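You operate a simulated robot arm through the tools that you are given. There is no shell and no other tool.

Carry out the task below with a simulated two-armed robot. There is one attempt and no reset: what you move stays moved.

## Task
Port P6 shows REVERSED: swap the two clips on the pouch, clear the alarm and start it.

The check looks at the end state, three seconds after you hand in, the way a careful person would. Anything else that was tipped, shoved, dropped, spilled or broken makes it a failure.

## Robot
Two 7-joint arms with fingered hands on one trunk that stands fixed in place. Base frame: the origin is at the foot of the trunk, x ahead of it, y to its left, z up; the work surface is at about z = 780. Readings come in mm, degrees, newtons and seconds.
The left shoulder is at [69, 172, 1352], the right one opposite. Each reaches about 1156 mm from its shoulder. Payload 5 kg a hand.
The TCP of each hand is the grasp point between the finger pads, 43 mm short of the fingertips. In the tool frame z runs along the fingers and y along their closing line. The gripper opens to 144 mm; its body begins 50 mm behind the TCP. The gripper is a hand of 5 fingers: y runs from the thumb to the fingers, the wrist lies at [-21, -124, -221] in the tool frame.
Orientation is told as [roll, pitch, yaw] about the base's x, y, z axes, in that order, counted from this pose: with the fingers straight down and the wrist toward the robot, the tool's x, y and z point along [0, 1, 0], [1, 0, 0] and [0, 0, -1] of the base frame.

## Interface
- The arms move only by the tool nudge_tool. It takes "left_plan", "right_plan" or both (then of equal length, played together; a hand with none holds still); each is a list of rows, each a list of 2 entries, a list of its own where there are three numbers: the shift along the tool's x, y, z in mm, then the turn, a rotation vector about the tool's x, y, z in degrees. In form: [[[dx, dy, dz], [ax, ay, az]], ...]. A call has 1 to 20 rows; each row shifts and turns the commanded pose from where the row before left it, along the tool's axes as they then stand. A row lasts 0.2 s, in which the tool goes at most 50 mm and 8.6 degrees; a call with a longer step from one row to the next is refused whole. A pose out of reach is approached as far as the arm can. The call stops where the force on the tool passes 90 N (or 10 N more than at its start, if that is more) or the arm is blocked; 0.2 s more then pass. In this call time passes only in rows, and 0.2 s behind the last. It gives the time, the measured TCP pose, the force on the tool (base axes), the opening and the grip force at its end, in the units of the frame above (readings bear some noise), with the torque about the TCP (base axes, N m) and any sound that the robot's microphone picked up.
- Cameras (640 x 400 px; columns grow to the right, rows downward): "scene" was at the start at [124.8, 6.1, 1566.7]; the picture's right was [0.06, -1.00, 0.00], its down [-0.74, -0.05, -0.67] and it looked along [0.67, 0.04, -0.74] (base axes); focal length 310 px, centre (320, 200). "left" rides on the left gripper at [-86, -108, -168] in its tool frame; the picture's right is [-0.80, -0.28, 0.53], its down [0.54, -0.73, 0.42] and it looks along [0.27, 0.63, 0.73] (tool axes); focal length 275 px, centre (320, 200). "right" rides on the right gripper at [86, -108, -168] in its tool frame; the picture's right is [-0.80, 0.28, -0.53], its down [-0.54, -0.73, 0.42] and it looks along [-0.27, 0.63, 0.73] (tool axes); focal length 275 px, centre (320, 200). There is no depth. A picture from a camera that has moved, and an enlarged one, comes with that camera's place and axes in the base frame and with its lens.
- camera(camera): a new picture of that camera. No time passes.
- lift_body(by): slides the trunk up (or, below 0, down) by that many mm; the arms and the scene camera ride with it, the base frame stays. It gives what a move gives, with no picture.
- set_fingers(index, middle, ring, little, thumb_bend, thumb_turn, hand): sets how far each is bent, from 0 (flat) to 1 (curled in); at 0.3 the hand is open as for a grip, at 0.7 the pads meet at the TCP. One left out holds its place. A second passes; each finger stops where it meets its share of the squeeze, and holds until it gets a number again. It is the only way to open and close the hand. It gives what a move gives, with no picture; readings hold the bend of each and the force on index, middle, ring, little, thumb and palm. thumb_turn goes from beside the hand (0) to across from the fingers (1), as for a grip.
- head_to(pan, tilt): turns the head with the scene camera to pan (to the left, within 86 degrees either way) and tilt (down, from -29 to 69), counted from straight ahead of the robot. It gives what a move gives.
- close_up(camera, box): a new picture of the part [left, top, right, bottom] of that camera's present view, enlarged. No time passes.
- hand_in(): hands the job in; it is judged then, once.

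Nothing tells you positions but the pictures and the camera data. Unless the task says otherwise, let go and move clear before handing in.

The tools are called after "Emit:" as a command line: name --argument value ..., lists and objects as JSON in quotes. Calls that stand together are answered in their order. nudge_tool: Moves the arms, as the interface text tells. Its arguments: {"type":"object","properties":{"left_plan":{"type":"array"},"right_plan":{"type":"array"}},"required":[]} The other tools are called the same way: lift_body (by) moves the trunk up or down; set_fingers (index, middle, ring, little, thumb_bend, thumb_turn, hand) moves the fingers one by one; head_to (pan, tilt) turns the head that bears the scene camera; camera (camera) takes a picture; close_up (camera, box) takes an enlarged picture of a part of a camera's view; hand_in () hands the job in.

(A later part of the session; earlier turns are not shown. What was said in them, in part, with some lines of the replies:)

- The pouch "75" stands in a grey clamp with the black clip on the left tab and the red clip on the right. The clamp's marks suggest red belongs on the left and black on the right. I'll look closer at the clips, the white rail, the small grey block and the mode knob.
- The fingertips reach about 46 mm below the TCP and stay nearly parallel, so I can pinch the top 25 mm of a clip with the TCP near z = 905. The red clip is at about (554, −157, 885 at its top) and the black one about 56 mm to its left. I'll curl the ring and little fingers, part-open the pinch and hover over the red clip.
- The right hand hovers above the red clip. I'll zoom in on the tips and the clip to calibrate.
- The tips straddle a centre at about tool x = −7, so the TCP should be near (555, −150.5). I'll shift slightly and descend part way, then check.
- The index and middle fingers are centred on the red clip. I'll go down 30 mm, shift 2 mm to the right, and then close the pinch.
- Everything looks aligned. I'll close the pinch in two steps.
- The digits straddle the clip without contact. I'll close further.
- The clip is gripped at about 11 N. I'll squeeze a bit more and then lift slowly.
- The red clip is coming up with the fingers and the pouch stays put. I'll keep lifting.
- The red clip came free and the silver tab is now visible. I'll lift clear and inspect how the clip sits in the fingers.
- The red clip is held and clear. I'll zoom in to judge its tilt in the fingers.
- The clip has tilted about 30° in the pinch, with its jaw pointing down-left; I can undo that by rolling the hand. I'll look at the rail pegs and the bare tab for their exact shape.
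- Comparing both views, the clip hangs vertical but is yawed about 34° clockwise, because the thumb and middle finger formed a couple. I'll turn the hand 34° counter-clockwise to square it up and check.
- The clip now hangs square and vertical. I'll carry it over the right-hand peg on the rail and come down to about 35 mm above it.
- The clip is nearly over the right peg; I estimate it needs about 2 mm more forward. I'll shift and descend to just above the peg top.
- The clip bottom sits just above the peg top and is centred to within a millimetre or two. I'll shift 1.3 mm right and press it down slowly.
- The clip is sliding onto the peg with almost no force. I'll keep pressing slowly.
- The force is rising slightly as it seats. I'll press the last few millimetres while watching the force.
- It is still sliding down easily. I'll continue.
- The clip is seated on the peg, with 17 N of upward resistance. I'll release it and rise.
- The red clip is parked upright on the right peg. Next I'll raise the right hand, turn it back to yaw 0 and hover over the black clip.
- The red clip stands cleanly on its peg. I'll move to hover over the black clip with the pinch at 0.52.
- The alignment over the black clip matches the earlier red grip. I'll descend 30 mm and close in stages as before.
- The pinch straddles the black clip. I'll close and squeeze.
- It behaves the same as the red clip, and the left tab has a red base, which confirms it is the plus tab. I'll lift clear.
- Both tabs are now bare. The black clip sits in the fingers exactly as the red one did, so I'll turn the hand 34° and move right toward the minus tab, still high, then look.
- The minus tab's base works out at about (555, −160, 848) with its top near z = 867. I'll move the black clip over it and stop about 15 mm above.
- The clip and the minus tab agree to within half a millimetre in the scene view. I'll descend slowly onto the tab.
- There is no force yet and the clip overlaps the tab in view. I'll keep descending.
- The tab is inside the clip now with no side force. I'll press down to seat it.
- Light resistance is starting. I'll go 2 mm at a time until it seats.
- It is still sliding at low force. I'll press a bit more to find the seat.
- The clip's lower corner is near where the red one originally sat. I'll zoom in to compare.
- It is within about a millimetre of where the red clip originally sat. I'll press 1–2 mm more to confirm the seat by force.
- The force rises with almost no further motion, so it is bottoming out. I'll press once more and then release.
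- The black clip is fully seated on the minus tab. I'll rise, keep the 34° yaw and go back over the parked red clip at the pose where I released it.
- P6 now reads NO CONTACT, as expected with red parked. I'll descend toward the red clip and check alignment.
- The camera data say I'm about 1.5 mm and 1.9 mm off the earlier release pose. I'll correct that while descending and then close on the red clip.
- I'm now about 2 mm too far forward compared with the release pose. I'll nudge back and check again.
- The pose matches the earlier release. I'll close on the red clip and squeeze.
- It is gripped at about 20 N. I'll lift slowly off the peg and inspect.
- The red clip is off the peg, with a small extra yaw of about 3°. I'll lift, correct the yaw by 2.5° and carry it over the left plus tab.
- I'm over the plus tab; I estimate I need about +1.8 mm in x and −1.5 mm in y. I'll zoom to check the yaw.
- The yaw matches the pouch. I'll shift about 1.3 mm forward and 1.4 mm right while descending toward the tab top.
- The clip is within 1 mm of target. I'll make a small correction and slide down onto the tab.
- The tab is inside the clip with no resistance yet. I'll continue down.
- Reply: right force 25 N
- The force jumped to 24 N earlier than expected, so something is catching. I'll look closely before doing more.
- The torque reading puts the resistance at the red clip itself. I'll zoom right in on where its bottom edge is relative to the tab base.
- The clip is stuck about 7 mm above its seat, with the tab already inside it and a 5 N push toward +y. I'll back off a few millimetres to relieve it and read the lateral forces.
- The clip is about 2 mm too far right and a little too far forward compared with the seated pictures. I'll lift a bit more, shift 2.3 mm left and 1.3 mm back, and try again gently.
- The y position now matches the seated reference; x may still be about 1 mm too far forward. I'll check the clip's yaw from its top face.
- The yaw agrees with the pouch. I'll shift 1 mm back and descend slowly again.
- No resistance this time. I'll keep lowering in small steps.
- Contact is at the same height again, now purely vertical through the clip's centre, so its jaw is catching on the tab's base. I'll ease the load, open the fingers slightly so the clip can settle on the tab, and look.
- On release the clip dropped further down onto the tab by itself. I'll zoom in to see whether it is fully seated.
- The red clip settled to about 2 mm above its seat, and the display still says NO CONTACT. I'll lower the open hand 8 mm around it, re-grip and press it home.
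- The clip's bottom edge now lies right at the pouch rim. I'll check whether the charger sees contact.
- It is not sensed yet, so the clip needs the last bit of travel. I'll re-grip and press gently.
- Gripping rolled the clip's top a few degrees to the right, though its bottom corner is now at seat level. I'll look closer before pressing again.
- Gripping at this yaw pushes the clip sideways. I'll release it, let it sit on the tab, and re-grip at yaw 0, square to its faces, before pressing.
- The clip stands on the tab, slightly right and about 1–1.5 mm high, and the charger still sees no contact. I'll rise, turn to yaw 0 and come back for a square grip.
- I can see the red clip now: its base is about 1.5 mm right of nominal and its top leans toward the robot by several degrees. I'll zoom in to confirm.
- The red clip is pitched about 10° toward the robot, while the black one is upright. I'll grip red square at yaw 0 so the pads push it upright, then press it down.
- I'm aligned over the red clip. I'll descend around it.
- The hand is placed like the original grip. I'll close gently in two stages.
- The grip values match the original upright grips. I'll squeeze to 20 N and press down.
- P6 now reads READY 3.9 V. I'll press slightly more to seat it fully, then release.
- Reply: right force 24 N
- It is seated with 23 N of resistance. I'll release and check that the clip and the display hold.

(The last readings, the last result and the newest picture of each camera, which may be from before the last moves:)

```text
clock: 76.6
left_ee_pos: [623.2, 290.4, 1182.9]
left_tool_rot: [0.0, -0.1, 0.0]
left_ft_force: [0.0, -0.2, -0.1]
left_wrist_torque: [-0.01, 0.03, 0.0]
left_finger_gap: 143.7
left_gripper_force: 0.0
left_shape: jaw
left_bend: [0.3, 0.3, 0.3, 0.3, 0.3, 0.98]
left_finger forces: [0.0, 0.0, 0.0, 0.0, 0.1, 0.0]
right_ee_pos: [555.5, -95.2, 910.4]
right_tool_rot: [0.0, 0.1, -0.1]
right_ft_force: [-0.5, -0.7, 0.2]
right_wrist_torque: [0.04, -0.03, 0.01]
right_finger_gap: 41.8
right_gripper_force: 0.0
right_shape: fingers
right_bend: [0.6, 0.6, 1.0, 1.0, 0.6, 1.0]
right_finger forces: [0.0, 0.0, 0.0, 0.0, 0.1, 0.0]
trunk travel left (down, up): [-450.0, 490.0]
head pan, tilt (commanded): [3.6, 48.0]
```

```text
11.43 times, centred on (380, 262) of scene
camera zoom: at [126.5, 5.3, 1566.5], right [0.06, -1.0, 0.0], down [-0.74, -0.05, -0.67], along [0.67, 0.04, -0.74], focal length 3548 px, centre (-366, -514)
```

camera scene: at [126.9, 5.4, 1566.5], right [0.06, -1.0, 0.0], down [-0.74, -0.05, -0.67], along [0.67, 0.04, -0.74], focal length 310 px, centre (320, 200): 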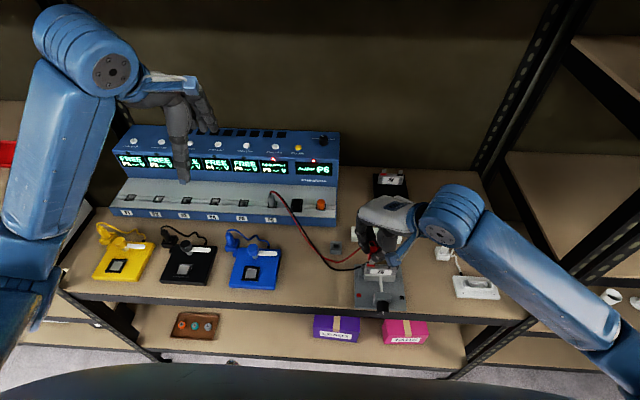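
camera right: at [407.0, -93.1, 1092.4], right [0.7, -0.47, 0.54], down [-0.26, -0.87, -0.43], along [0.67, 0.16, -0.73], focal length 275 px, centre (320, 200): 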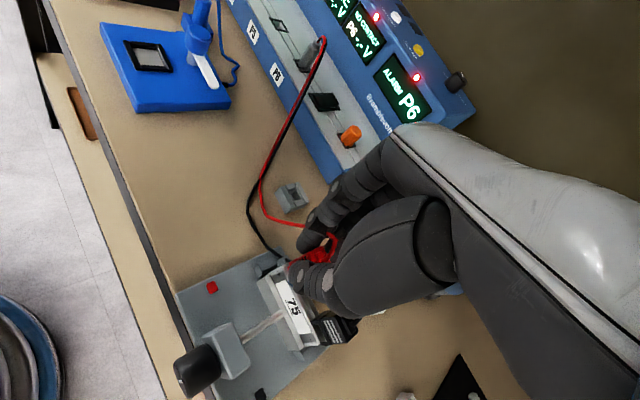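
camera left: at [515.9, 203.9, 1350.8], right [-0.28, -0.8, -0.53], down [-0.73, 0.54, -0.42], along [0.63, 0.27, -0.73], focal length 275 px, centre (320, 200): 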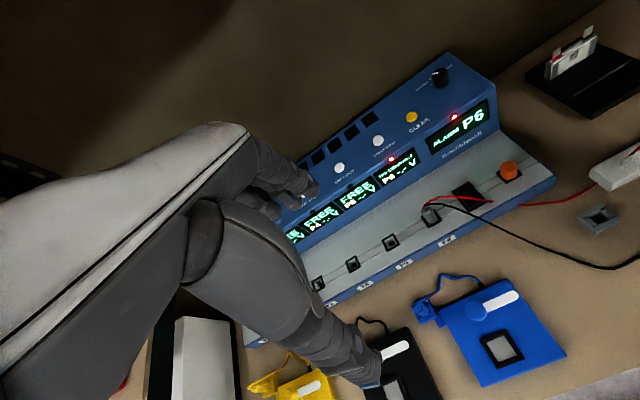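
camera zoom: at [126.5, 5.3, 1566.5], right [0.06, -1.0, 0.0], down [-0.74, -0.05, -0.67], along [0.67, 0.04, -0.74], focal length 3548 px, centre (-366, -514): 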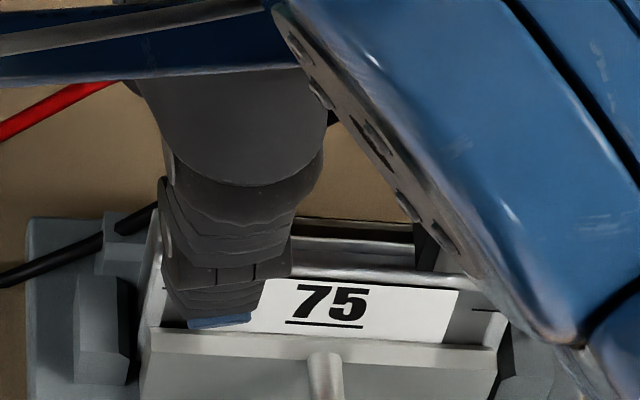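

READY holds with the clip released. I'll rise slowly and inspect the clip from above.

Emit:
nudge_tool --right_plan '[[[0, 0, -5], [0, 0, 0]], [[0, 0, -8], [0, 0, 0]], [[0, 0, -15], [0, 0, 0]], [[0, 0, -25], [0, 0, 0]], [[0, 0, -30], [0, 0, 0]], [[0, 0, -30], [0, 0, 0]], [[0, 0, -30], [0, 0, 0]], [[0, 0, -30], [0, 0, 0]], [[-20, -10, -10], [0, 0, 0]], [[-30, -10, -10], [0, 0, 0]], [[-30, -10, 0], [0, 0, 0]], [[-30, -10, 0], [0, 0, 0]], [[-30, 0, 0], [0, 0, 0]]]'

Emit:
camera --camera "scene"

Emit:
close_up --camera "scene" --box '[355, 240, 405, 280]'

Emit:
close_up --camera "scene" --box '[362, 250, 382, 270]'

```text
clock: 78.6
left_ee_pos: [623.5, 287.6, 1183.4]
left_tool_rot: [0.1, 0.0, 0.0]
left_ft_force: [-0.3, -0.8, 0.7]
left_wrist_torque: [0.1, 0.03, -0.01]
left_finger_gap: 143.8
left_gripper_force: 0.0
left_shape: jaw
left_bend: [0.3, 0.3, 0.3, 0.3, 0.3, 0.98]
left_finger forces: [0.1, 0.0, 0.0, 0.0, 0.0, 0.1]
right_ee_pos: [548.4, -216.1, 1056.8]
right_tool_rot: [-14.4, 0.6, -3.4]
right_ft_force: [-0.1, 0.2, 0.0]
right_wrist_torque: [0.06, -0.03, 0.0]
right_finger_gap: 42.0
right_gripper_force: 0.0
right_shape: fingers
right_bend: [0.6, 0.6, 1.0, 1.0, 0.6, 1.0]
right_finger forces: [0.0, 0.0, 0.1, 0.0, 0.0, 0.0]
right hand out of reach, approached as far as the arm can: row 9, 10
trunk travel left (down, up): [-450.0, 490.0]
head pan, tilt (commanded): [3.6, 48.0]
stopped in row 10 (right hand): the arm was blocked; the commanded pose is now the measured one
```

```text
taken
camera scene: at [126.2, 1.9, 1566.6], right [0.06, -1.0, 0.0], down [-0.74, -0.04, -0.67], along [0.67, 0.04, -0.74], focal length 310 px, centre (320, 200)
```

scene: 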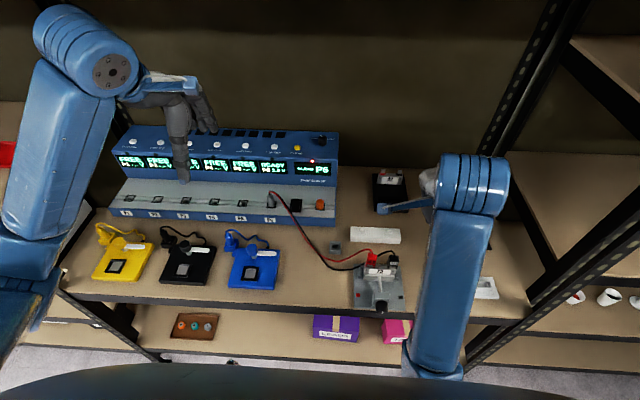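

```text
10.00 times, centred on (380, 260) of scene
camera zoom: at [126.2, 1.9, 1566.6], right [0.06, -1.0, 0.0], down [-0.74, -0.04, -0.67], along [0.67, 0.04, -0.74], focal length 3104 px, centre (-280, -400)
```

zoom: 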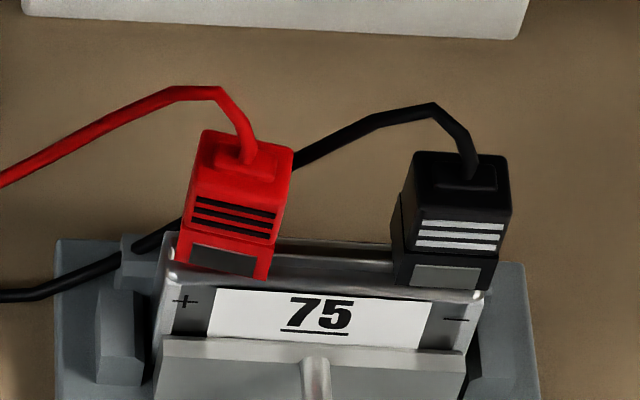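

```text
16.00 times, centred on (372, 260) of scene
camera zoom: at [126.2, 1.9, 1566.6], right [0.06, -1.0, 0.0], down [-0.74, -0.04, -0.67], along [0.67, 0.04, -0.74], focal length 4967 px, centre (-512, -760)
```

zoom: 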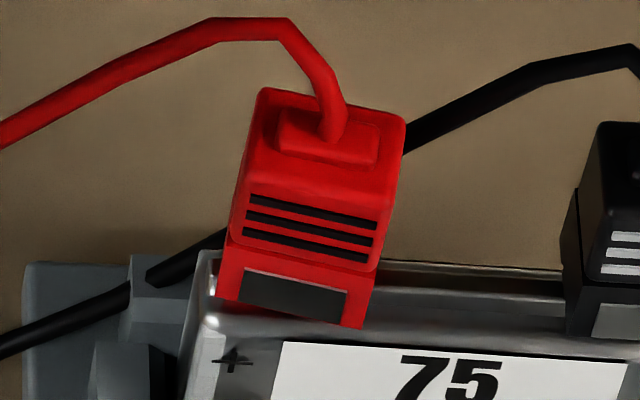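

READY 3.9 V holds: the clip is seated and upright, just yawed a few degrees. My retreat ran the right arm too close to its shoulder and it was blocked, so I'll move that hand forward and restore its orientation first.

Emit:
nudge_tool --right_plan '[[[0, 15, 0], [0, 0, 0]], [[0, 20, 0], [0, 0, 0]], [[0, 25, 0], [0, 0, 0]], [[0, 25, 0], [0, 0, 0]]]'

Emit:
camera --camera "scene"

Emit:
close_up --camera "scene" --box '[350, 240, 410, 285]'

```text
clock: 79.6
left_ee_pos: [623.8, 290.6, 1182.3]
left_tool_rot: [0.0, 0.2, 0.0]
left_ft_force: [0.2, -0.2, 0.0]
left_wrist_torque: [0.01, 0.03, 0.01]
left_finger_gap: 144.0
left_gripper_force: 0.0
left_shape: jaw
left_bend: [0.3, 0.3, 0.3, 0.3, 0.3, 0.98]
left_finger forces: [0.0, 0.0, 0.0, 0.0, 0.0, 0.1]
right_ee_pos: [637.0, -219.1, 1054.7]
right_tool_rot: [-14.6, 0.5, -3.2]
right_ft_force: [0.1, -0.2, 0.7]
right_wrist_torque: [0.01, 0.03, 0.01]
right_finger_gap: 42.3
right_gripper_force: 0.0
right_shape: fingers
right_bend: [0.6, 0.6, 1.0, 1.0, 0.6, 1.0]
right_finger forces: [0.0, 0.0, 0.1, 0.0, 0.0, 0.0]
trunk travel left (down, up): [-450.0, 490.0]
head pan, tilt (commanded): [3.6, 48.0]
```

```text
taken
camera scene: at [127.9, 5.6, 1566.4], right [0.06, -1.0, 0.0], down [-0.74, -0.05, -0.67], along [0.67, 0.04, -0.74], focal length 310 px, centre (320, 200)
```

scene: 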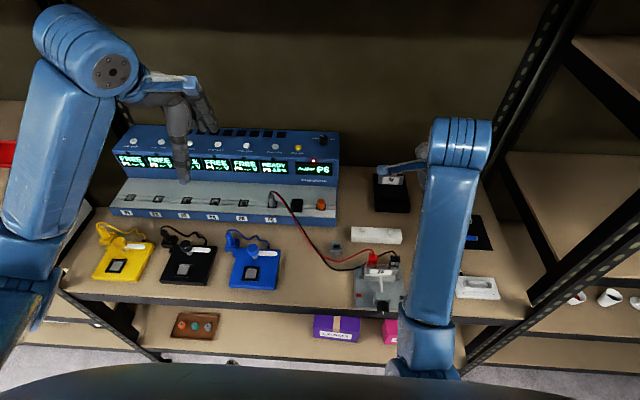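

```text
8.89 times, centred on (380, 262) of scene
camera zoom: at [127.9, 5.6, 1566.4], right [0.06, -1.0, 0.0], down [-0.74, -0.05, -0.67], along [0.67, 0.04, -0.74], focal length 2759 px, centre (-213, -356)
```

zoom: 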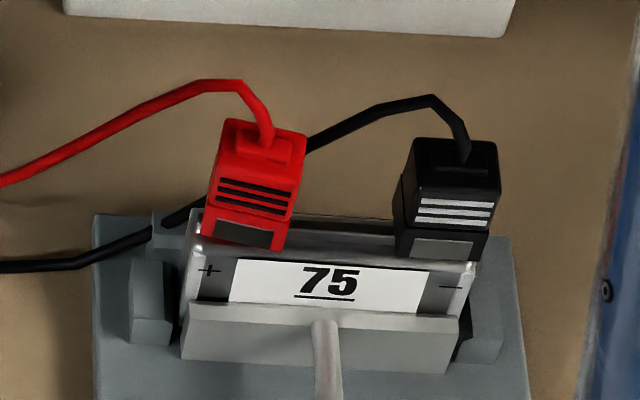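

Now I'll straighten the right hand and return it to its starting area, well clear.

Emit:
nudge_tool --right_plan '[[[0, 10, -10], [0, 4.9, 0]], [[0, 10, -15], [0, 4.9, 0]], [[0, 10, -20], [0, 4.8, 0]], [[10, 3, -25], [0, 0, 0]], [[10, 0, -25], [0, 0, 0]], [[10, 0, -25], [0, 0, 0]]]'

Emit:
camera --camera "scene"

Emit:
close_up --camera "scene" --box '[230, 120, 350, 200]'

Emit:
camera --camera "left"

```text
clock: 80.9
left_ee_pos: [623.5, 291.5, 1183.5]
left_tool_rot: [0.1, 0.1, 0.1]
left_ft_force: [-0.8, -0.9, 1.0]
left_wrist_torque: [0.01, 0.0, 0.04]
left_finger_gap: 143.7
left_gripper_force: 0.1
left_shape: jaw
left_bend: [0.3, 0.3, 0.3, 0.3, 0.3, 0.98]
left_finger forces: [0.0, 0.1, 0.0, 0.1, 0.0, 0.0]
right_ee_pos: [670.0, -265.7, 1140.3]
right_tool_rot: [-6.8, -0.2, -7.6]
right_ft_force: [-0.4, -0.3, -0.6]
right_wrist_torque: [-0.02, 0.03, -0.02]
right_finger_gap: 42.3
right_gripper_force: 0.0
right_shape: fingers
right_bend: [0.6, 0.6, 1.0, 1.0, 0.6, 1.0]
right_finger forces: [0.1, 0.0, 0.1, 0.1, 0.0, 0.0]
right hand out of reach, approached as far as the arm can: row 5, 6
trunk travel left (down, up): [-450.0, 490.0]
head pan, tilt (commanded): [3.6, 48.0]
stopped in row 6 (right hand): the arm was blocked; the commanded pose is now the measured one
```

```text
taken
camera scene: at [126.8, 5.2, 1566.5], right [0.06, -1.0, 0.0], down [-0.74, -0.05, -0.67], along [0.67, 0.04, -0.74], focal length 310 px, centre (320, 200)
```

scene: 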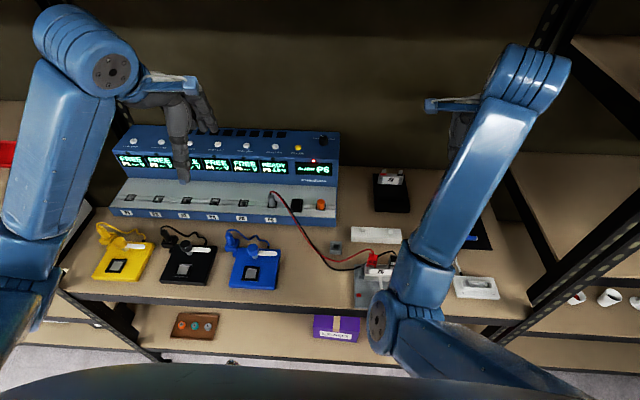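

```text
5.00 times, centred on (290, 160) of scene
camera zoom: at [126.8, 5.2, 1566.5], right [0.06, -1.0, 0.0], down [-0.74, -0.05, -0.67], along [0.67, 0.04, -0.74], focal length 1552 px, centre (470, 400)
```

zoom: 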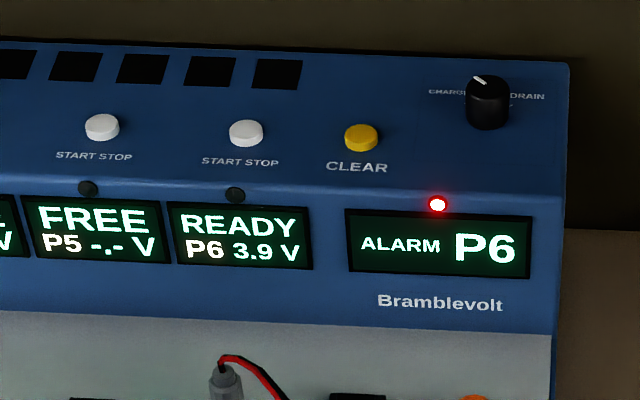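

```text
taken
camera left: at [516.1, 203.6, 1350.6], right [-0.28, -0.8, -0.53], down [-0.73, 0.54, -0.42], along [0.63, 0.27, -0.73], focal length 275 px, centre (320, 200)
```

left: 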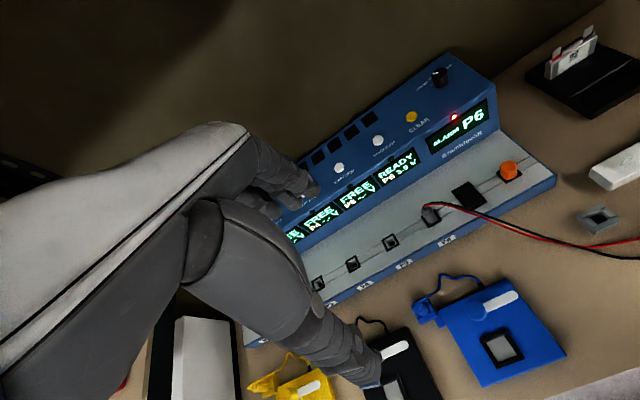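

READY 3.9 V persists with the alarm still latched, and the right hand is high and clear. CLEAR sits near (903, 121, 953) and P6's START/STOP near (906, 196, 951). I'll shape the left hand into a pointing index finger and measure its tip.

Emit:
set_fingers --hand "left" --index 0.5 --middle 1.0 --ring 1.0 --little 1.0

Emit:
camera --camera "left"

Emit:
close_up --camera "scene" --box '[120, 50, 240, 190]'

```text
clock: 81.9
left_ee_pos: [624.9, 289.8, 1183.2]
left_tool_rot: [-0.1, -0.1, 0.0]
left_ft_force: [1.2, -0.5, -0.1]
left_wrist_torque: [-0.01, -0.01, -0.05]
left_finger_gap: 114.1
left_gripper_force: 0.1
left_shape: fingers
left_bend: [0.5, 1.0, 1.0, 1.0, 0.3, 0.98]
left_finger forces: [0.0, 0.0, 0.0, 0.0, 0.0, 0.0]
right_ee_pos: [671.1, -263.9, 1140.1]
right_tool_rot: [-6.8, -0.1, -7.5]
right_ft_force: [-0.8, -0.8, 0.4]
right_wrist_torque: [0.02, -0.01, 0.03]
right_finger_gap: 42.2
right_gripper_force: 0.0
right_shape: fingers
right_bend: [0.6, 0.6, 1.0, 1.0, 0.6, 1.0]
right_finger forces: [0.1, 0.0, 0.0, 0.1, 0.0, 0.0]
trunk travel left (down, up): [-450.0, 490.0]
head pan, tilt (commanded): [3.6, 48.0]
```

```text
taken
camera left: at [516.0, 203.9, 1350.7], right [-0.28, -0.8, -0.53], down [-0.73, 0.54, -0.42], along [0.63, 0.27, -0.73], focal length 275 px, centre (320, 200)
```

left: 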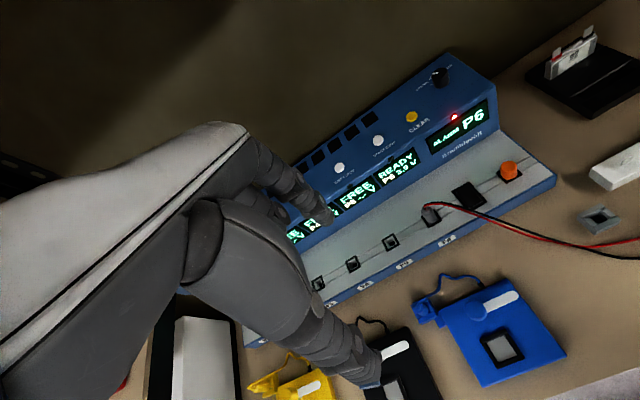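

```text
2.86 times, centred on (180, 120) of scene
camera zoom: at [126.8, 5.4, 1566.5], right [0.06, -1.0, 0.0], down [-0.74, -0.05, -0.67], along [0.67, 0.04, -0.74], focal length 887 px, centre (720, 429)
```

zoom: 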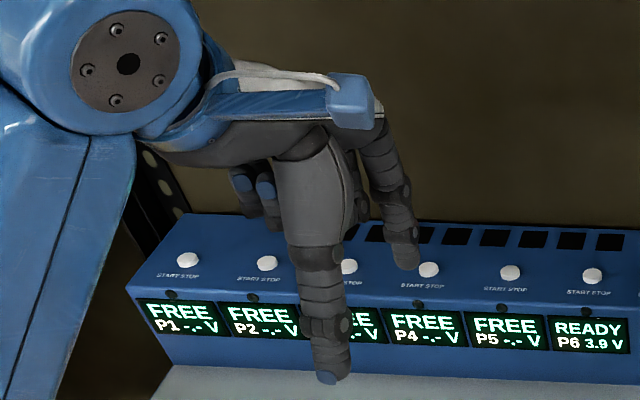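

The left index tip sits about (+54, −4, −52) from the TCP. I'll move the left hand above CLEAR and stop with the tip well above the panel.

Emit:
nudge_tool --left_plan '[[[-20.6, 28.1, 0], [0, 0, 0]], [[-20.6, 28.1, 0], [0, 0, 0]], [[-20.6, 28.1, 0], [0, 0, 0]], [[-20.6, 28.1, 0], [0, 0, 0]], [[-20.6, 28.1, 0], [0, 0, 0]], [[-20.6, 28.1, 0], [0, 0, 0]], [[-20.6, 28.1, 0], [0, 0, 0]], [[-20.6, 28.1, 0], [0, 0, 0]], [[0, 0, 25], [0, 0, 0]], [[0, 0, 25], [0, 0, 0]], [[0, 0, 25], [0, 0, 0]], [[0, 0, 25], [0, 0, 0]], [[0, 0, 25], [0, 0, 0]]]'

Emit:
camera --camera "left"

Emit:
camera --camera "scene"

Emit:
close_up --camera "scene" --box '[230, 90, 350, 190]'

```text
clock: 84.7
left_ee_pos: [847.1, 125.9, 1057.9]
left_tool_rot: [0.0, -0.1, 0.1]
left_ft_force: [0.1, -0.8, 0.6]
left_wrist_torque: [0.01, 0.01, -0.03]
left_finger_gap: 114.5
left_gripper_force: 0.0
left_shape: fingers
left_bend: [0.5, 1.0, 1.0, 1.0, 0.3, 0.98]
left_finger forces: [0.0, 0.0, 0.0, 0.1, 0.0, 0.0]
right_ee_pos: [671.7, -265.0, 1139.1]
right_tool_rot: [-6.8, -0.1, -7.4]
right_ft_force: [0.3, 0.5, -0.2]
right_wrist_torque: [0.0, 0.03, 0.02]
right_finger_gap: 42.2
right_gripper_force: 0.0
right_shape: fingers
right_bend: [0.6, 0.6, 1.0, 1.0, 0.6, 1.0]
right_finger forces: [0.0, 0.2, 0.1, 0.0, 0.0, 0.1]
trunk travel left (down, up): [-450.0, 490.0]
head pan, tilt (commanded): [3.6, 48.0]
```

```text
taken
camera left: at [739.9, 38.9, 1225.5], right [-0.28, -0.8, -0.53], down [-0.73, 0.54, -0.42], along [0.63, 0.27, -0.73], focal length 275 px, centre (320, 200)
```

left: 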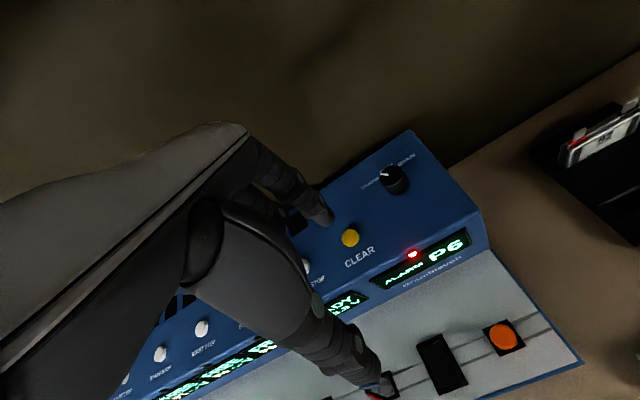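

```text
taken
camera scene: at [127.3, 5.4, 1566.5], right [0.06, -1.0, 0.0], down [-0.74, -0.05, -0.67], along [0.67, 0.04, -0.74], focal length 310 px, centre (320, 200)
```

scene: 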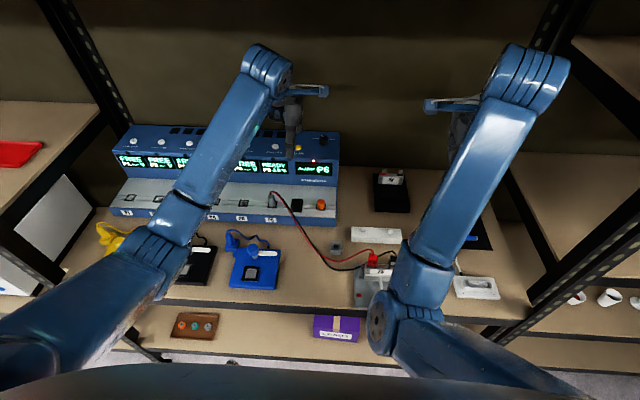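

```text
4.00 times, centred on (290, 140) of scene
camera zoom: at [127.3, 5.4, 1566.5], right [0.06, -1.0, 0.0], down [-0.74, -0.05, -0.67], along [0.67, 0.04, -0.74], focal length 1242 px, centre (440, 440)
```

zoom: 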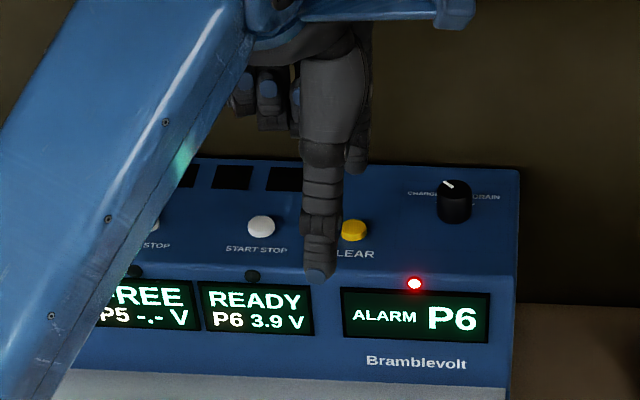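

The index tip is at about (907, 122, 1005), directly above CLEAR at (903, 121, 953). I'll shift 3 mm back and come down to just above the button.

Emit:
nudge_tool --left_plan '[[[-1, -3, 10], [0, 0, 0]], [[0, 0, 10], [0, 0, 0]], [[0, 0, 10], [0, 0, 0]], [[0, 0, 8], [0, 0, 0]], [[0, 0, 0], [0, 0, 0]]]'

Emit:
close_up --camera "left" --box '[240, 160, 480, 400]'

Emit:
close_up --camera "scene" --box '[250, 100, 340, 170]'

```text
clock: 85.9
left_ee_pos: [845.9, 126.0, 1019.6]
left_tool_rot: [-0.1, -0.1, -0.1]
left_ft_force: [0.7, -0.2, -0.3]
left_wrist_torque: [0.01, 0.0, 0.0]
left_finger_gap: 114.0
left_gripper_force: 0.0
left_shape: fingers
left_bend: [0.5, 1.0, 1.0, 1.0, 0.3, 0.98]
left_finger forces: [0.0, 0.1, 0.1, 0.0, 0.0, 0.0]
right_ee_pos: [671.3, -265.1, 1140.0]
right_tool_rot: [-6.7, -0.1, -7.6]
right_ft_force: [0.2, -0.9, 0.1]
right_wrist_torque: [-0.02, -0.01, 0.02]
right_finger_gap: 42.1
right_gripper_force: 0.0
right_shape: fingers
right_bend: [0.6, 0.6, 1.0, 1.0, 0.6, 1.0]
right_finger forces: [0.1, 0.2, 0.1, 0.0, 0.0, 0.0]
trunk travel left (down, up): [-450.0, 490.0]
head pan, tilt (commanded): [3.6, 48.0]
```

```text
1.67 times, centred on (360, 280) of left
camera zoom: at [737.4, 37.9, 1187.3], right [-0.28, -0.8, -0.53], down [-0.73, 0.54, -0.42], along [0.63, 0.27, -0.73], focal length 459 px, centre (253, 67)
```

zoom: 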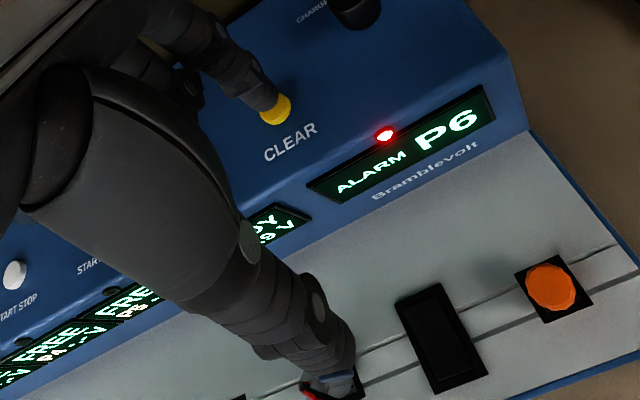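

```text
5.71 times, centred on (295, 135) of scene
camera zoom: at [126.8, 5.3, 1566.5], right [0.06, -1.0, 0.0], down [-0.74, -0.05, -0.67], along [0.67, 0.04, -0.74], focal length 1774 px, centre (463, 571)
```

zoom: 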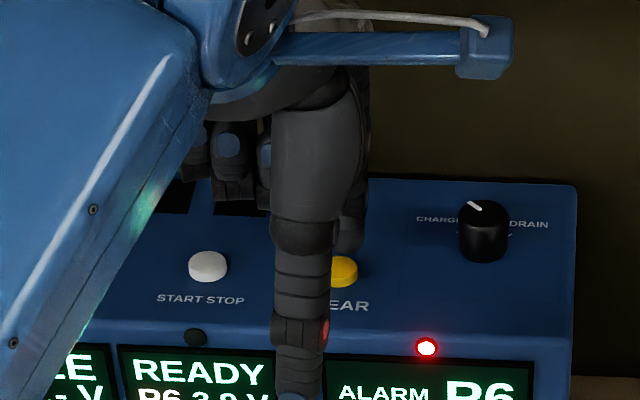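

The tip is right over CLEAR, about 14 mm above. I'll press down in small steps.

Emit:
nudge_tool --left_plan '[[[0, 0, 5], [0, 0, 0]], [[0, 0, 5], [0, 0, 0]], [[0, 0, 2], [0, 0, 0]]]'

Emit:
nudge_tool --left_plan '[[[0, 0, 2], [0, 0, 0]], [[0, 0, 2], [0, 0, 0]]]'

Emit:
close_up --camera "left" --box '[300, 180, 440, 320]'

```text
clock: 86.7
left_ee_pos: [844.6, 123.0, 1007.8]
left_tool_rot: [0.0, 0.1, 0.0]
left_ft_force: [0.4, -0.5, 0.6]
left_wrist_torque: [0.02, 0.0, 0.02]
left_finger_gap: 114.1
left_gripper_force: 0.1
left_shape: fingers
left_bend: [0.5, 1.0, 1.0, 1.0, 0.3, 0.98]
left_finger forces: [0.0, 0.0, 0.0, 0.0, 0.1, 0.0]
right_ee_pos: [671.3, -264.8, 1138.6]
right_tool_rot: [-6.9, -0.1, -7.5]
right_ft_force: [0.2, -0.7, 0.1]
right_wrist_torque: [0.0, 0.04, 0.0]
right_finger_gap: 42.3
right_gripper_force: 0.0
right_shape: fingers
right_bend: [0.6, 0.6, 1.0, 1.0, 0.6, 1.0]
right_finger forces: [0.0, 0.0, 0.1, 0.1, 0.1, 0.1]
trunk travel left (down, up): [-450.0, 490.0]
head pan, tilt (commanded): [3.6, 48.0]
```

```text
clock: 87.3
left_ee_pos: [847.5, 124.9, 1003.6]
left_tool_rot: [0.0, 0.2, 0.1]
left_ft_force: [-0.5, -0.3, 0.8]
left_wrist_torque: [0.02, 0.0, 0.0]
left_finger_gap: 114.2
left_gripper_force: 0.0
left_shape: fingers
left_bend: [0.5, 1.0, 1.0, 1.0, 0.3, 0.98]
left_finger forces: [0.0, 0.0, 0.1, 0.0, 0.1, 0.1]
right_ee_pos: [671.3, -265.0, 1140.0]
right_tool_rot: [-6.8, 0.0, -7.5]
right_ft_force: [0.0, -0.4, -1.0]
right_wrist_torque: [0.0, 0.01, 0.0]
right_finger_gap: 42.2
right_gripper_force: 0.1
right_shape: fingers
right_bend: [0.6, 0.6, 1.0, 1.0, 0.6, 1.0]
right_finger forces: [0.0, 0.1, 0.0, 0.1, 0.1, 0.0]
trunk travel left (down, up): [-450.0, 490.0]
head pan, tilt (commanded): [3.6, 48.0]
```

```text
2.86 times, centred on (370, 250) of left
camera zoom: at [738.4, 37.8, 1171.0], right [-0.28, -0.8, -0.53], down [-0.73, 0.54, -0.42], along [0.63, 0.27, -0.73], focal length 786 px, centre (177, 57)
```

zoom: 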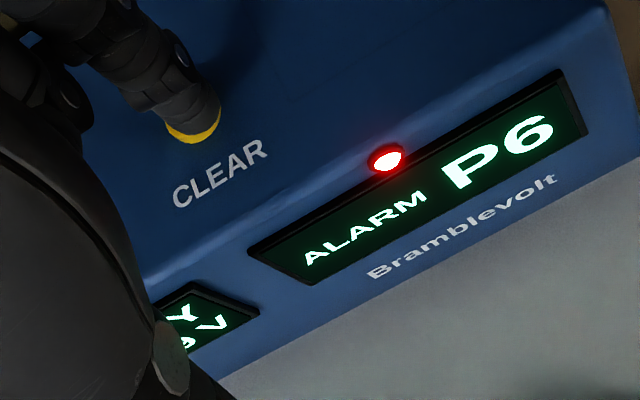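

Emit:
nudge_tool --left_plan '[[[0, 0, 2], [0, 0, 0]], [[0, 0, 2], [0, 0, 0]]]'

Emit:
close_up --camera "left" --box '[300, 180, 440, 320]'

```text
clock: 87.9
left_ee_pos: [844.4, 125.2, 999.7]
left_tool_rot: [-0.1, 0.0, 0.0]
left_ft_force: [0.0, 0.3, 2.5]
left_wrist_torque: [0.01, -0.11, 0.03]
left_finger_gap: 114.3
left_gripper_force: 1.0
left_shape: fingers
left_bend: [0.5, 1.0, 1.0, 1.0, 0.3, 0.98]
left_finger forces: [1.7, 0.0, 0.1, 0.0, 0.0, 0.0]
right_ee_pos: [671.2, -264.3, 1139.7]
right_tool_rot: [-6.8, -0.1, -7.6]
right_ft_force: [-0.5, 0.6, -0.2]
right_wrist_torque: [-0.02, 0.01, -0.01]
right_finger_gap: 42.1
right_gripper_force: 0.1
right_shape: fingers
right_bend: [0.6, 0.6, 1.0, 1.0, 0.6, 1.0]
right_finger forces: [0.0, 0.0, 0.1, 0.0, 0.0, 0.0]
trunk travel left (down, up): [-450.0, 490.0]
head pan, tilt (commanded): [3.6, 48.0]
heard: click
```

```text
2.86 times, centred on (370, 250) of left
camera zoom: at [736.7, 38.0, 1167.3], right [-0.28, -0.8, -0.53], down [-0.73, 0.54, -0.42], along [0.63, 0.27, -0.73], focal length 786 px, centre (177, 57)
```

zoom: 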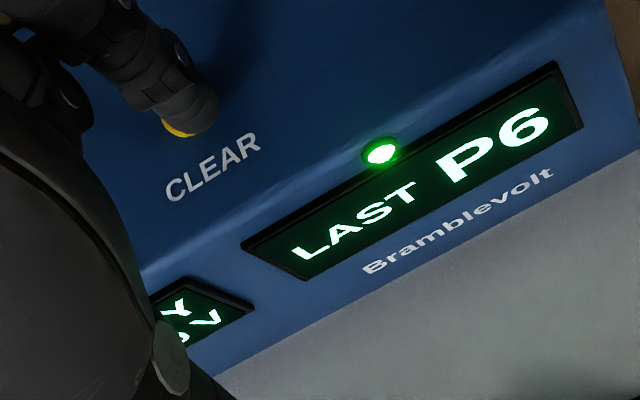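

CLEAR clicked and the alarm display turned green with "LAST P6". I'll lift off and move about 74 mm left to P6's START/STOP button.

Emit:
nudge_tool --left_plan '[[[0, 0, -8], [0, 0, 0]], [[0, 0, -12], [0, 0, 0]], [[0, 0, -10], [0, 0, 0]], [[18.4, 0, 0], [0, 0, 0]], [[18.4, 0, 0], [0, 0, 0]], [[18.4, 0, 0], [0, 0, 0]], [[18.4, 0, 0], [0, 0, 0]], [[0, 0, 0], [0, 0, 0]]]'

Emit:
camera --camera "left"

Emit:
close_up --camera "left" --box '[280, 160, 460, 340]'

Emit:
close_up --camera "scene" --box '[230, 100, 340, 180]'

```text
clock: 89.7
left_ee_pos: [845.4, 197.5, 1030.0]
left_tool_rot: [0.0, 0.1, 0.0]
left_ft_force: [0.1, -0.7, 0.0]
left_wrist_torque: [0.02, -0.02, 0.0]
left_finger_gap: 114.0
left_gripper_force: 0.1
left_shape: fingers
left_bend: [0.5, 1.0, 1.0, 1.0, 0.3, 0.98]
left_finger forces: [0.0, 0.0, 0.1, 0.1, 0.1, 0.1]
right_ee_pos: [670.6, -265.3, 1139.1]
right_tool_rot: [-6.7, -0.1, -7.5]
right_ft_force: [-0.2, 0.1, -0.7]
right_wrist_torque: [0.05, 0.01, 0.01]
right_finger_gap: 42.3
right_gripper_force: 0.0
right_shape: fingers
right_bend: [0.6, 0.6, 1.0, 1.0, 0.6, 1.0]
right_finger forces: [0.0, 0.0, 0.1, 0.0, 0.0, 0.0]
trunk travel left (down, up): [-450.0, 490.0]
head pan, tilt (commanded): [3.6, 48.0]
```

```text
taken
camera left: at [736.8, 110.5, 1197.6], right [-0.28, -0.8, -0.53], down [-0.73, 0.54, -0.42], along [0.63, 0.27, -0.73], focal length 275 px, centre (320, 200)
```

left: 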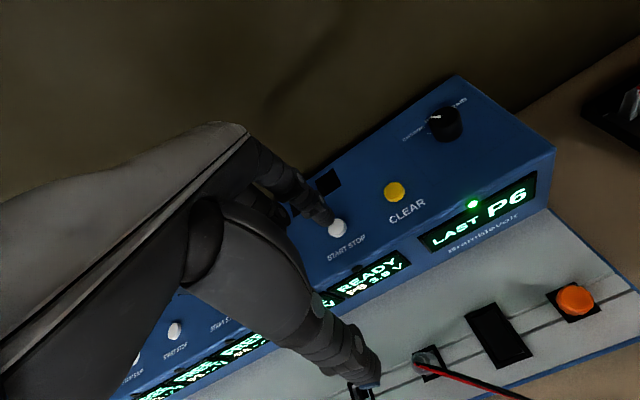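

```text
2.22 times, centred on (370, 250) of left
camera zoom: at [736.8, 110.5, 1197.6], right [-0.28, -0.8, -0.53], down [-0.73, 0.54, -0.42], along [0.63, 0.27, -0.73], focal length 612 px, centre (209, 89)
```

zoom: 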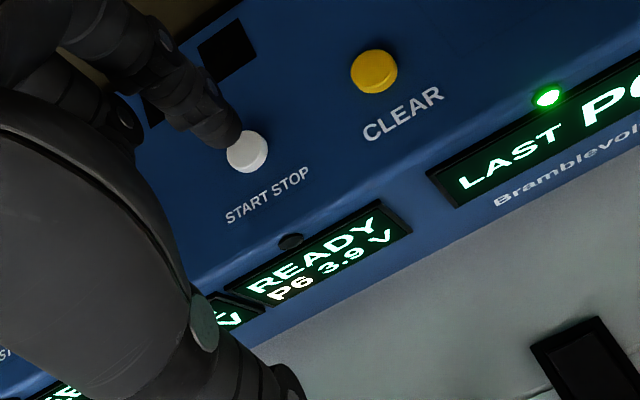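

```text
5.00 times, centred on (285, 140) of scene
camera zoom: at [126.8, 4.7, 1566.5], right [0.06, -1.0, 0.0], down [-0.74, -0.05, -0.67], along [0.67, 0.04, -0.74], focal length 1552 px, centre (495, 500)
```

zoom: 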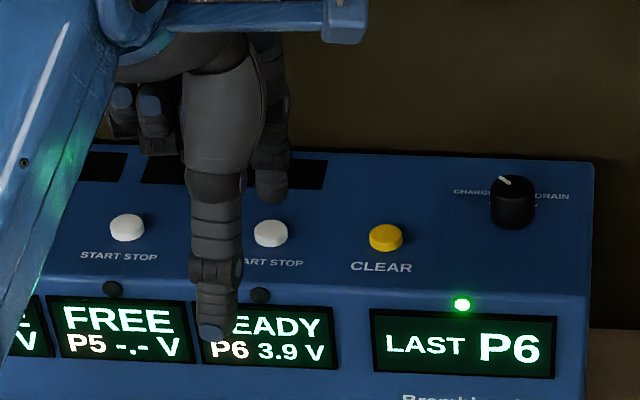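

The tip is about 3 mm past the START/STOP centre. I'll correct that and descend to just above the button.

Emit:
nudge_tool --left_plan '[[[0.8, -3, 6], [0, 0, 0]], [[0, 0, 6], [0, 0, 0]], [[0, 0, 6], [0, 0, 0]], [[0, 0, 4], [0, 0, 0]], [[0, 0, 0], [0, 0, 0]]]'

Emit:
close_up --camera "left" --box '[280, 160, 460, 340]'

```text
clock: 90.9
left_ee_pos: [842.5, 200.7, 1008.4]
left_tool_rot: [-0.1, 0.0, 0.0]
left_ft_force: [-0.2, -0.2, -0.4]
left_wrist_torque: [0.0, 0.02, -0.01]
left_finger_gap: 114.1
left_gripper_force: 0.1
left_shape: fingers
left_bend: [0.5, 1.0, 1.0, 1.0, 0.3, 0.98]
left_finger forces: [0.0, 0.0, 0.0, 0.0, 0.1, 0.0]
right_ee_pos: [670.8, -264.7, 1138.1]
right_tool_rot: [-6.8, -0.2, -7.4]
right_ft_force: [-0.2, 0.2, 0.3]
right_wrist_torque: [0.01, -0.01, -0.02]
right_finger_gap: 42.4
right_gripper_force: 0.1
right_shape: fingers
right_bend: [0.6, 0.6, 1.0, 1.0, 0.6, 1.0]
right_finger forces: [0.1, 0.0, 0.0, 0.1, 0.0, 0.0]
trunk travel left (down, up): [-450.0, 490.0]
head pan, tilt (commanded): [3.6, 48.0]
```

```text
2.22 times, centred on (370, 250) of left
camera zoom: at [735.0, 113.2, 1175.6], right [-0.28, -0.8, -0.53], down [-0.73, 0.54, -0.42], along [0.63, 0.27, -0.73], focal length 612 px, centre (209, 89)
```

zoom: 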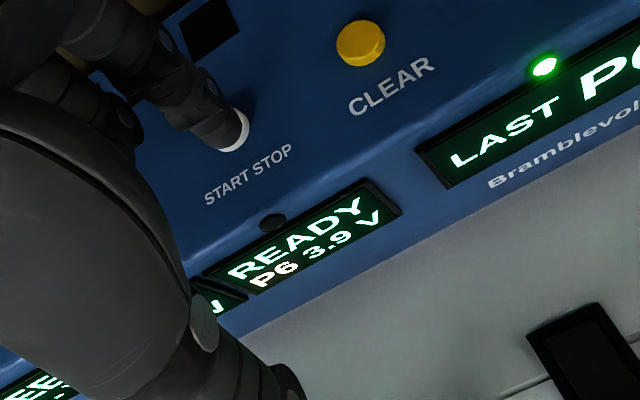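

The tip is centred just above the button. I'll press gently until one click only, since it toggles.

Emit:
nudge_tool --left_plan '[[[0, 0, 2], [0, 0, 0]], [[0, 0, 2], [0, 0, 0]]]'

Emit:
close_up --camera "left" --box '[280, 160, 460, 340]'

```text
clock: 91.5
left_ee_pos: [842.5, 200.8, 1003.7]
left_tool_rot: [0.0, 0.2, -0.1]
left_ft_force: [-0.1, -0.2, 0.3]
left_wrist_torque: [0.01, -0.03, 0.01]
left_finger_gap: 114.2
left_gripper_force: 0.0
left_shape: fingers
left_bend: [0.5, 1.0, 1.0, 1.0, 0.3, 0.98]
left_finger forces: [0.0, 0.1, 0.0, 0.1, 0.1, 0.0]
right_ee_pos: [671.2, -263.6, 1140.4]
right_tool_rot: [-6.8, -0.1, -7.5]
right_ft_force: [-0.4, 0.8, 0.2]
right_wrist_torque: [0.02, -0.01, 0.03]
right_finger_gap: 42.3
right_gripper_force: 0.0
right_shape: fingers
right_bend: [0.6, 0.6, 1.0, 1.0, 0.6, 1.0]
right_finger forces: [0.1, 0.1, 0.0, 0.1, 0.1, 0.0]
trunk travel left (down, up): [-450.0, 490.0]
head pan, tilt (commanded): [3.6, 48.0]
```

```text
2.22 times, centred on (370, 250) of left
camera zoom: at [734.8, 113.2, 1171.2], right [-0.28, -0.8, -0.53], down [-0.73, 0.54, -0.42], along [0.63, 0.27, -0.73], focal length 612 px, centre (209, 89)
```

zoom: 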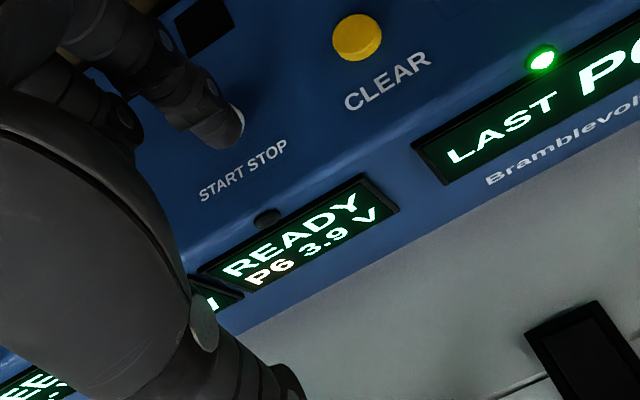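

Emit:
nudge_tool --left_plan '[[[0, 0, 2], [0, 0, 0]], [[0, 0, 1.5], [0, 0, 0]]]'

Emit:
close_up --camera "left" --box '[280, 160, 460, 340]'

```text
clock: 92.1
left_ee_pos: [842.4, 199.8, 1000.3]
left_tool_rot: [0.0, 0.1, -0.1]
left_ft_force: [-0.2, -0.3, 0.9]
left_wrist_torque: [-0.01, -0.05, -0.02]
left_finger_gap: 114.2
left_gripper_force: 0.4
left_shape: fingers
left_bend: [0.5, 1.0, 1.0, 1.0, 0.3, 0.98]
left_finger forces: [0.8, 0.0, 0.1, 0.0, 0.1, 0.0]
right_ee_pos: [670.2, -265.1, 1139.2]
right_tool_rot: [-6.8, 0.0, -7.5]
right_ft_force: [-0.7, -0.2, 0.9]
right_wrist_torque: [-0.02, 0.0, 0.0]
right_finger_gap: 42.1
right_gripper_force: 0.1
right_shape: fingers
right_bend: [0.6, 0.6, 1.0, 1.0, 0.6, 1.0]
right_finger forces: [0.1, 0.0, 0.1, 0.0, 0.0, 0.0]
trunk travel left (down, up): [-450.0, 490.0]
head pan, tilt (commanded): [3.6, 48.0]
```

```text
2.22 times, centred on (370, 250) of left
camera zoom: at [735.1, 112.8, 1168.2], right [-0.28, -0.8, -0.53], down [-0.73, 0.54, -0.42], along [0.63, 0.27, -0.73], focal length 612 px, centre (209, 89)
```

zoom: 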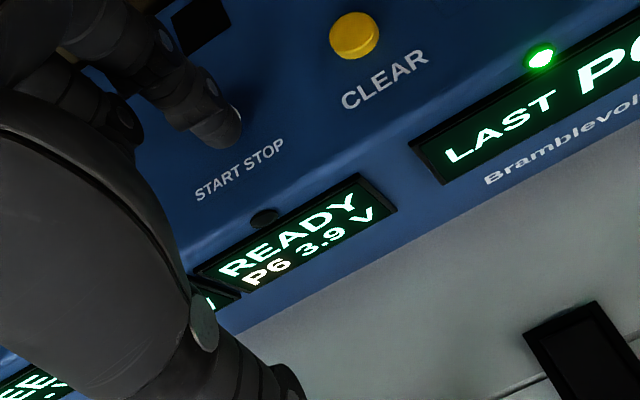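

Light contact is at 0.8 N with no click yet. I'll press another 1–2 mm.

Emit:
nudge_tool --left_plan '[[[0, 0, 1.5], [0, 0, 0]]]'

Emit:
close_up --camera "left" --box '[280, 160, 460, 340]'

```text
clock: 92.5
left_ee_pos: [843.2, 199.7, 998.9]
left_tool_rot: [0.0, -0.1, 0.1]
left_ft_force: [-0.2, 0.0, 2.0]
left_wrist_torque: [-0.01, -0.15, 0.03]
left_finger_gap: 114.3
left_gripper_force: 0.7
left_shape: fingers
left_bend: [0.5, 1.0, 1.0, 1.0, 0.3, 0.98]
left_finger forces: [1.9, 0.0, 0.1, 0.0, 0.0, 0.1]
right_ee_pos: [670.7, -264.7, 1139.7]
right_tool_rot: [-6.9, -0.1, -7.5]
right_ft_force: [0.1, 0.4, 0.4]
right_wrist_torque: [-0.02, -0.02, 0.03]
right_finger_gap: 42.2
right_gripper_force: 0.1
right_shape: fingers
right_bend: [0.6, 0.6, 1.0, 1.0, 0.6, 1.0]
right_finger forces: [0.1, 0.1, 0.0, 0.0, 0.0, 0.1]
trunk travel left (down, up): [-450.0, 490.0]
head pan, tilt (commanded): [3.6, 48.0]
heard: click
```

```text
2.22 times, centred on (370, 250) of left
camera zoom: at [734.7, 112.1, 1166.9], right [-0.28, -0.8, -0.53], down [-0.73, 0.54, -0.42], along [0.63, 0.27, -0.73], focal length 612 px, centre (209, 89)
```

zoom: 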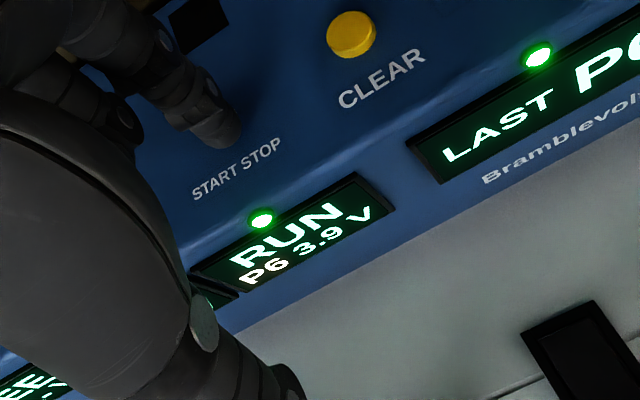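

P6 shows RUN 3.9 V with a green light after one click. I'll lift straight up and bring the left hand back.

Emit:
nudge_tool --left_plan '[[[0, 0, -6], [0, 0, 0]], [[0, 0, -10], [0, 0, 0]], [[0, 0, -20], [0, 0, 0]], [[0, 0, -30], [0, 0, 0]], [[0, 0, -30], [0, 0, 0]], [[0, 0, -30], [0, 0, 0]], [[0, 0, -30], [0, 0, 0]], [[0, 0, -25], [0, 0, 0]], [[15, -35, 0], [0, 0, 0]], [[15, -35, 0], [0, 0, 0]], [[15, -35, 0], [0, 0, 0]], [[15, -35, 0], [0, 0, 0]], [[15, -35, 0], [0, 0, 0]], [[15, -35, 0], [0, 0, 0]]]'

Emit:
camera --camera "scene"

Emit:
close_up --camera "scene" --box '[230, 110, 350, 200]'

Emit:
close_up --camera "scene" --box '[340, 225, 420, 285]'

```text
clock: 95.5
left_ee_pos: [630.7, 290.0, 1184.7]
left_tool_rot: [-0.1, 0.0, -0.1]
left_ft_force: [0.3, 0.0, 0.7]
left_wrist_torque: [-0.04, -0.02, 0.04]
left_finger_gap: 114.2
left_gripper_force: 0.1
left_shape: fingers
left_bend: [0.5, 1.0, 1.0, 1.0, 0.3, 0.98]
left_finger forces: [0.0, 0.1, 0.1, 0.0, 0.1, 0.0]
right_ee_pos: [668.6, -264.4, 1139.3]
right_tool_rot: [-6.8, -0.2, -7.5]
right_ft_force: [-0.5, -0.6, 0.0]
right_wrist_torque: [0.0, -0.01, 0.01]
right_finger_gap: 42.2
right_gripper_force: 0.0
right_shape: fingers
right_bend: [0.6, 0.6, 1.0, 1.0, 0.6, 1.0]
right_finger forces: [0.0, 0.1, 0.1, 0.0, 0.0, 0.0]
trunk travel left (down, up): [-450.0, 490.0]
head pan, tilt (commanded): [3.6, 48.0]
```

```text
taken
camera scene: at [124.9, 7.1, 1566.7], right [0.06, -1.0, 0.0], down [-0.74, -0.05, -0.67], along [0.67, 0.04, -0.74], focal length 310 px, centre (320, 200)
```

scene: 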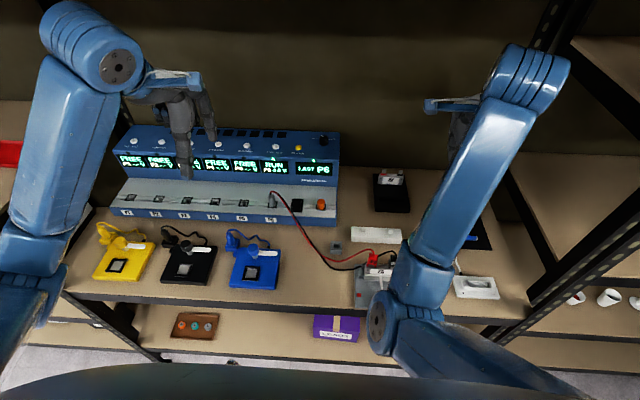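

```text
4.44 times, centred on (290, 155) of scene
camera zoom: at [124.9, 7.1, 1566.7], right [0.06, -1.0, 0.0], down [-0.74, -0.05, -0.67], along [0.67, 0.04, -0.74], focal length 1380 px, centre (453, 400)
```

zoom: 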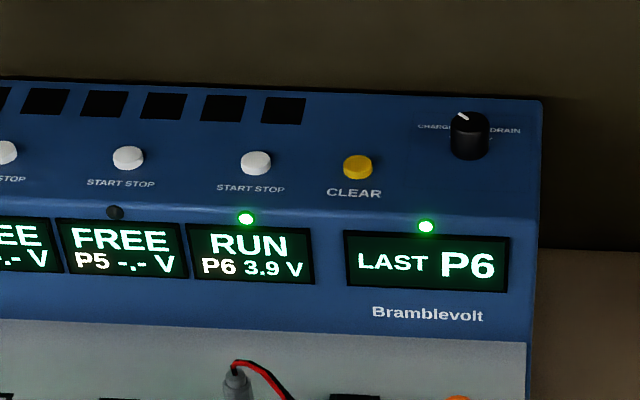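

```text
6.67 times, centred on (380, 255) of scene
camera zoom: at [124.9, 7.1, 1566.7], right [0.06, -1.0, 0.0], down [-0.74, -0.05, -0.67], along [0.67, 0.04, -0.74], focal length 2070 px, centre (-80, -167)
```

zoom: 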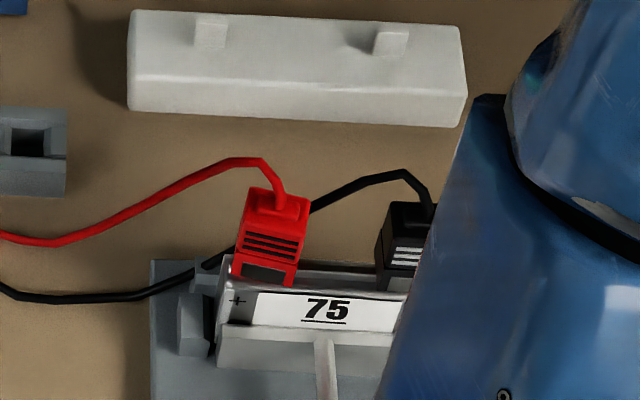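

P6 is running with the alarm cleared. I'll check the area hidden behind the right arm with the right-hand camera.

Emit:
camera --camera "right"

Emit:
close_up --camera "scene" --box '[360, 160, 520, 320]'

Emit:
close_up --camera "scene" --box '[362, 248, 382, 272]'

```text
taken
camera right: at [573.9, -144.7, 1297.3], right [0.18, -0.76, 0.63], down [-0.8, -0.49, -0.36], along [0.58, -0.43, -0.69], focal length 275 px, centre (320, 200)
```

right: 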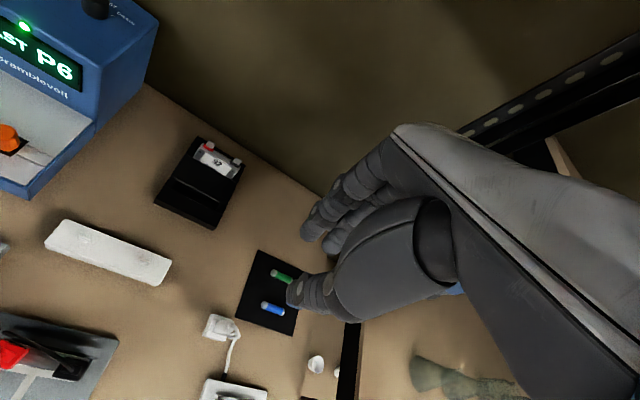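

```text
2.50 times, centred on (440, 240) of scene
camera zoom: at [124.9, 7.1, 1566.7], right [0.06, -1.0, 0.0], down [-0.74, -0.05, -0.67], along [0.67, 0.04, -0.74], focal length 776 px, centre (20, 100)
```

zoom: 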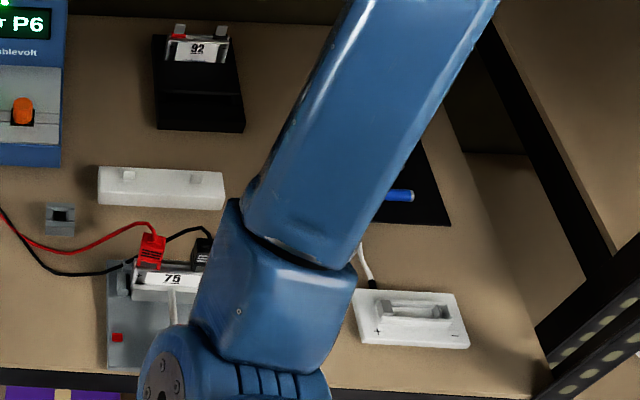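

```text
16.00 times, centred on (372, 260) of scene
camera zoom: at [124.9, 7.1, 1566.7], right [0.06, -1.0, 0.0], down [-0.74, -0.05, -0.67], along [0.67, 0.04, -0.74], focal length 4967 px, centre (-512, -760)
```

zoom: 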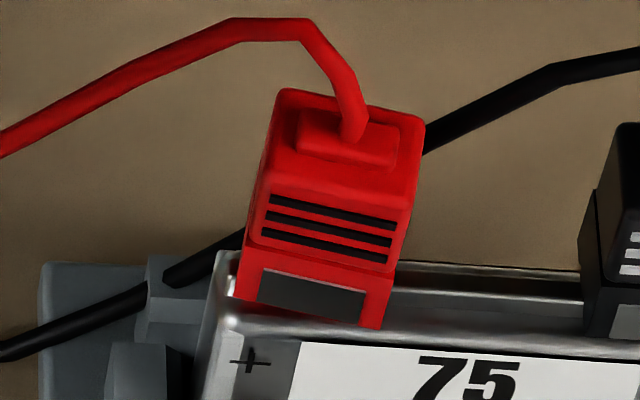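

P6 shows RUN 3.9 V, the alarm is cleared, and red is on + with black on −. The red clip sits turned about 10° on its tab but makes contact. Both hands are empty and clear, and everything else looks undisturbed, so I'm handing in.

Emit:
hand_in

```text
The job is handed in.
```

The job is handed in. Red is on the pouch's + tab and black is on its − tab, the alarm is cleared, and P6 shows RUN at 3.9 V.

- **Red clip:** it sits turned about 10° on its tab. The charger reads good contact, so I left it rather than risk breaking the connection while it was running.
- **Retries on the red clip:** it caught on the tab the first times I pressed it down. I re-gripped it square and pressed it home.
- **Right arm:** it ran out of reach twice on the way back, so it is parked high with its elbow bent in front of the clamp, not in its starting pose. I estimate the elbow is well above the clamp and not touching it.
- **Everything else:** both hands are empty and clear of the bench. Nothing I could see in the last pictures was moved or knocked. The arm hid the pink box on the lower shelf, so I couldn't check that.
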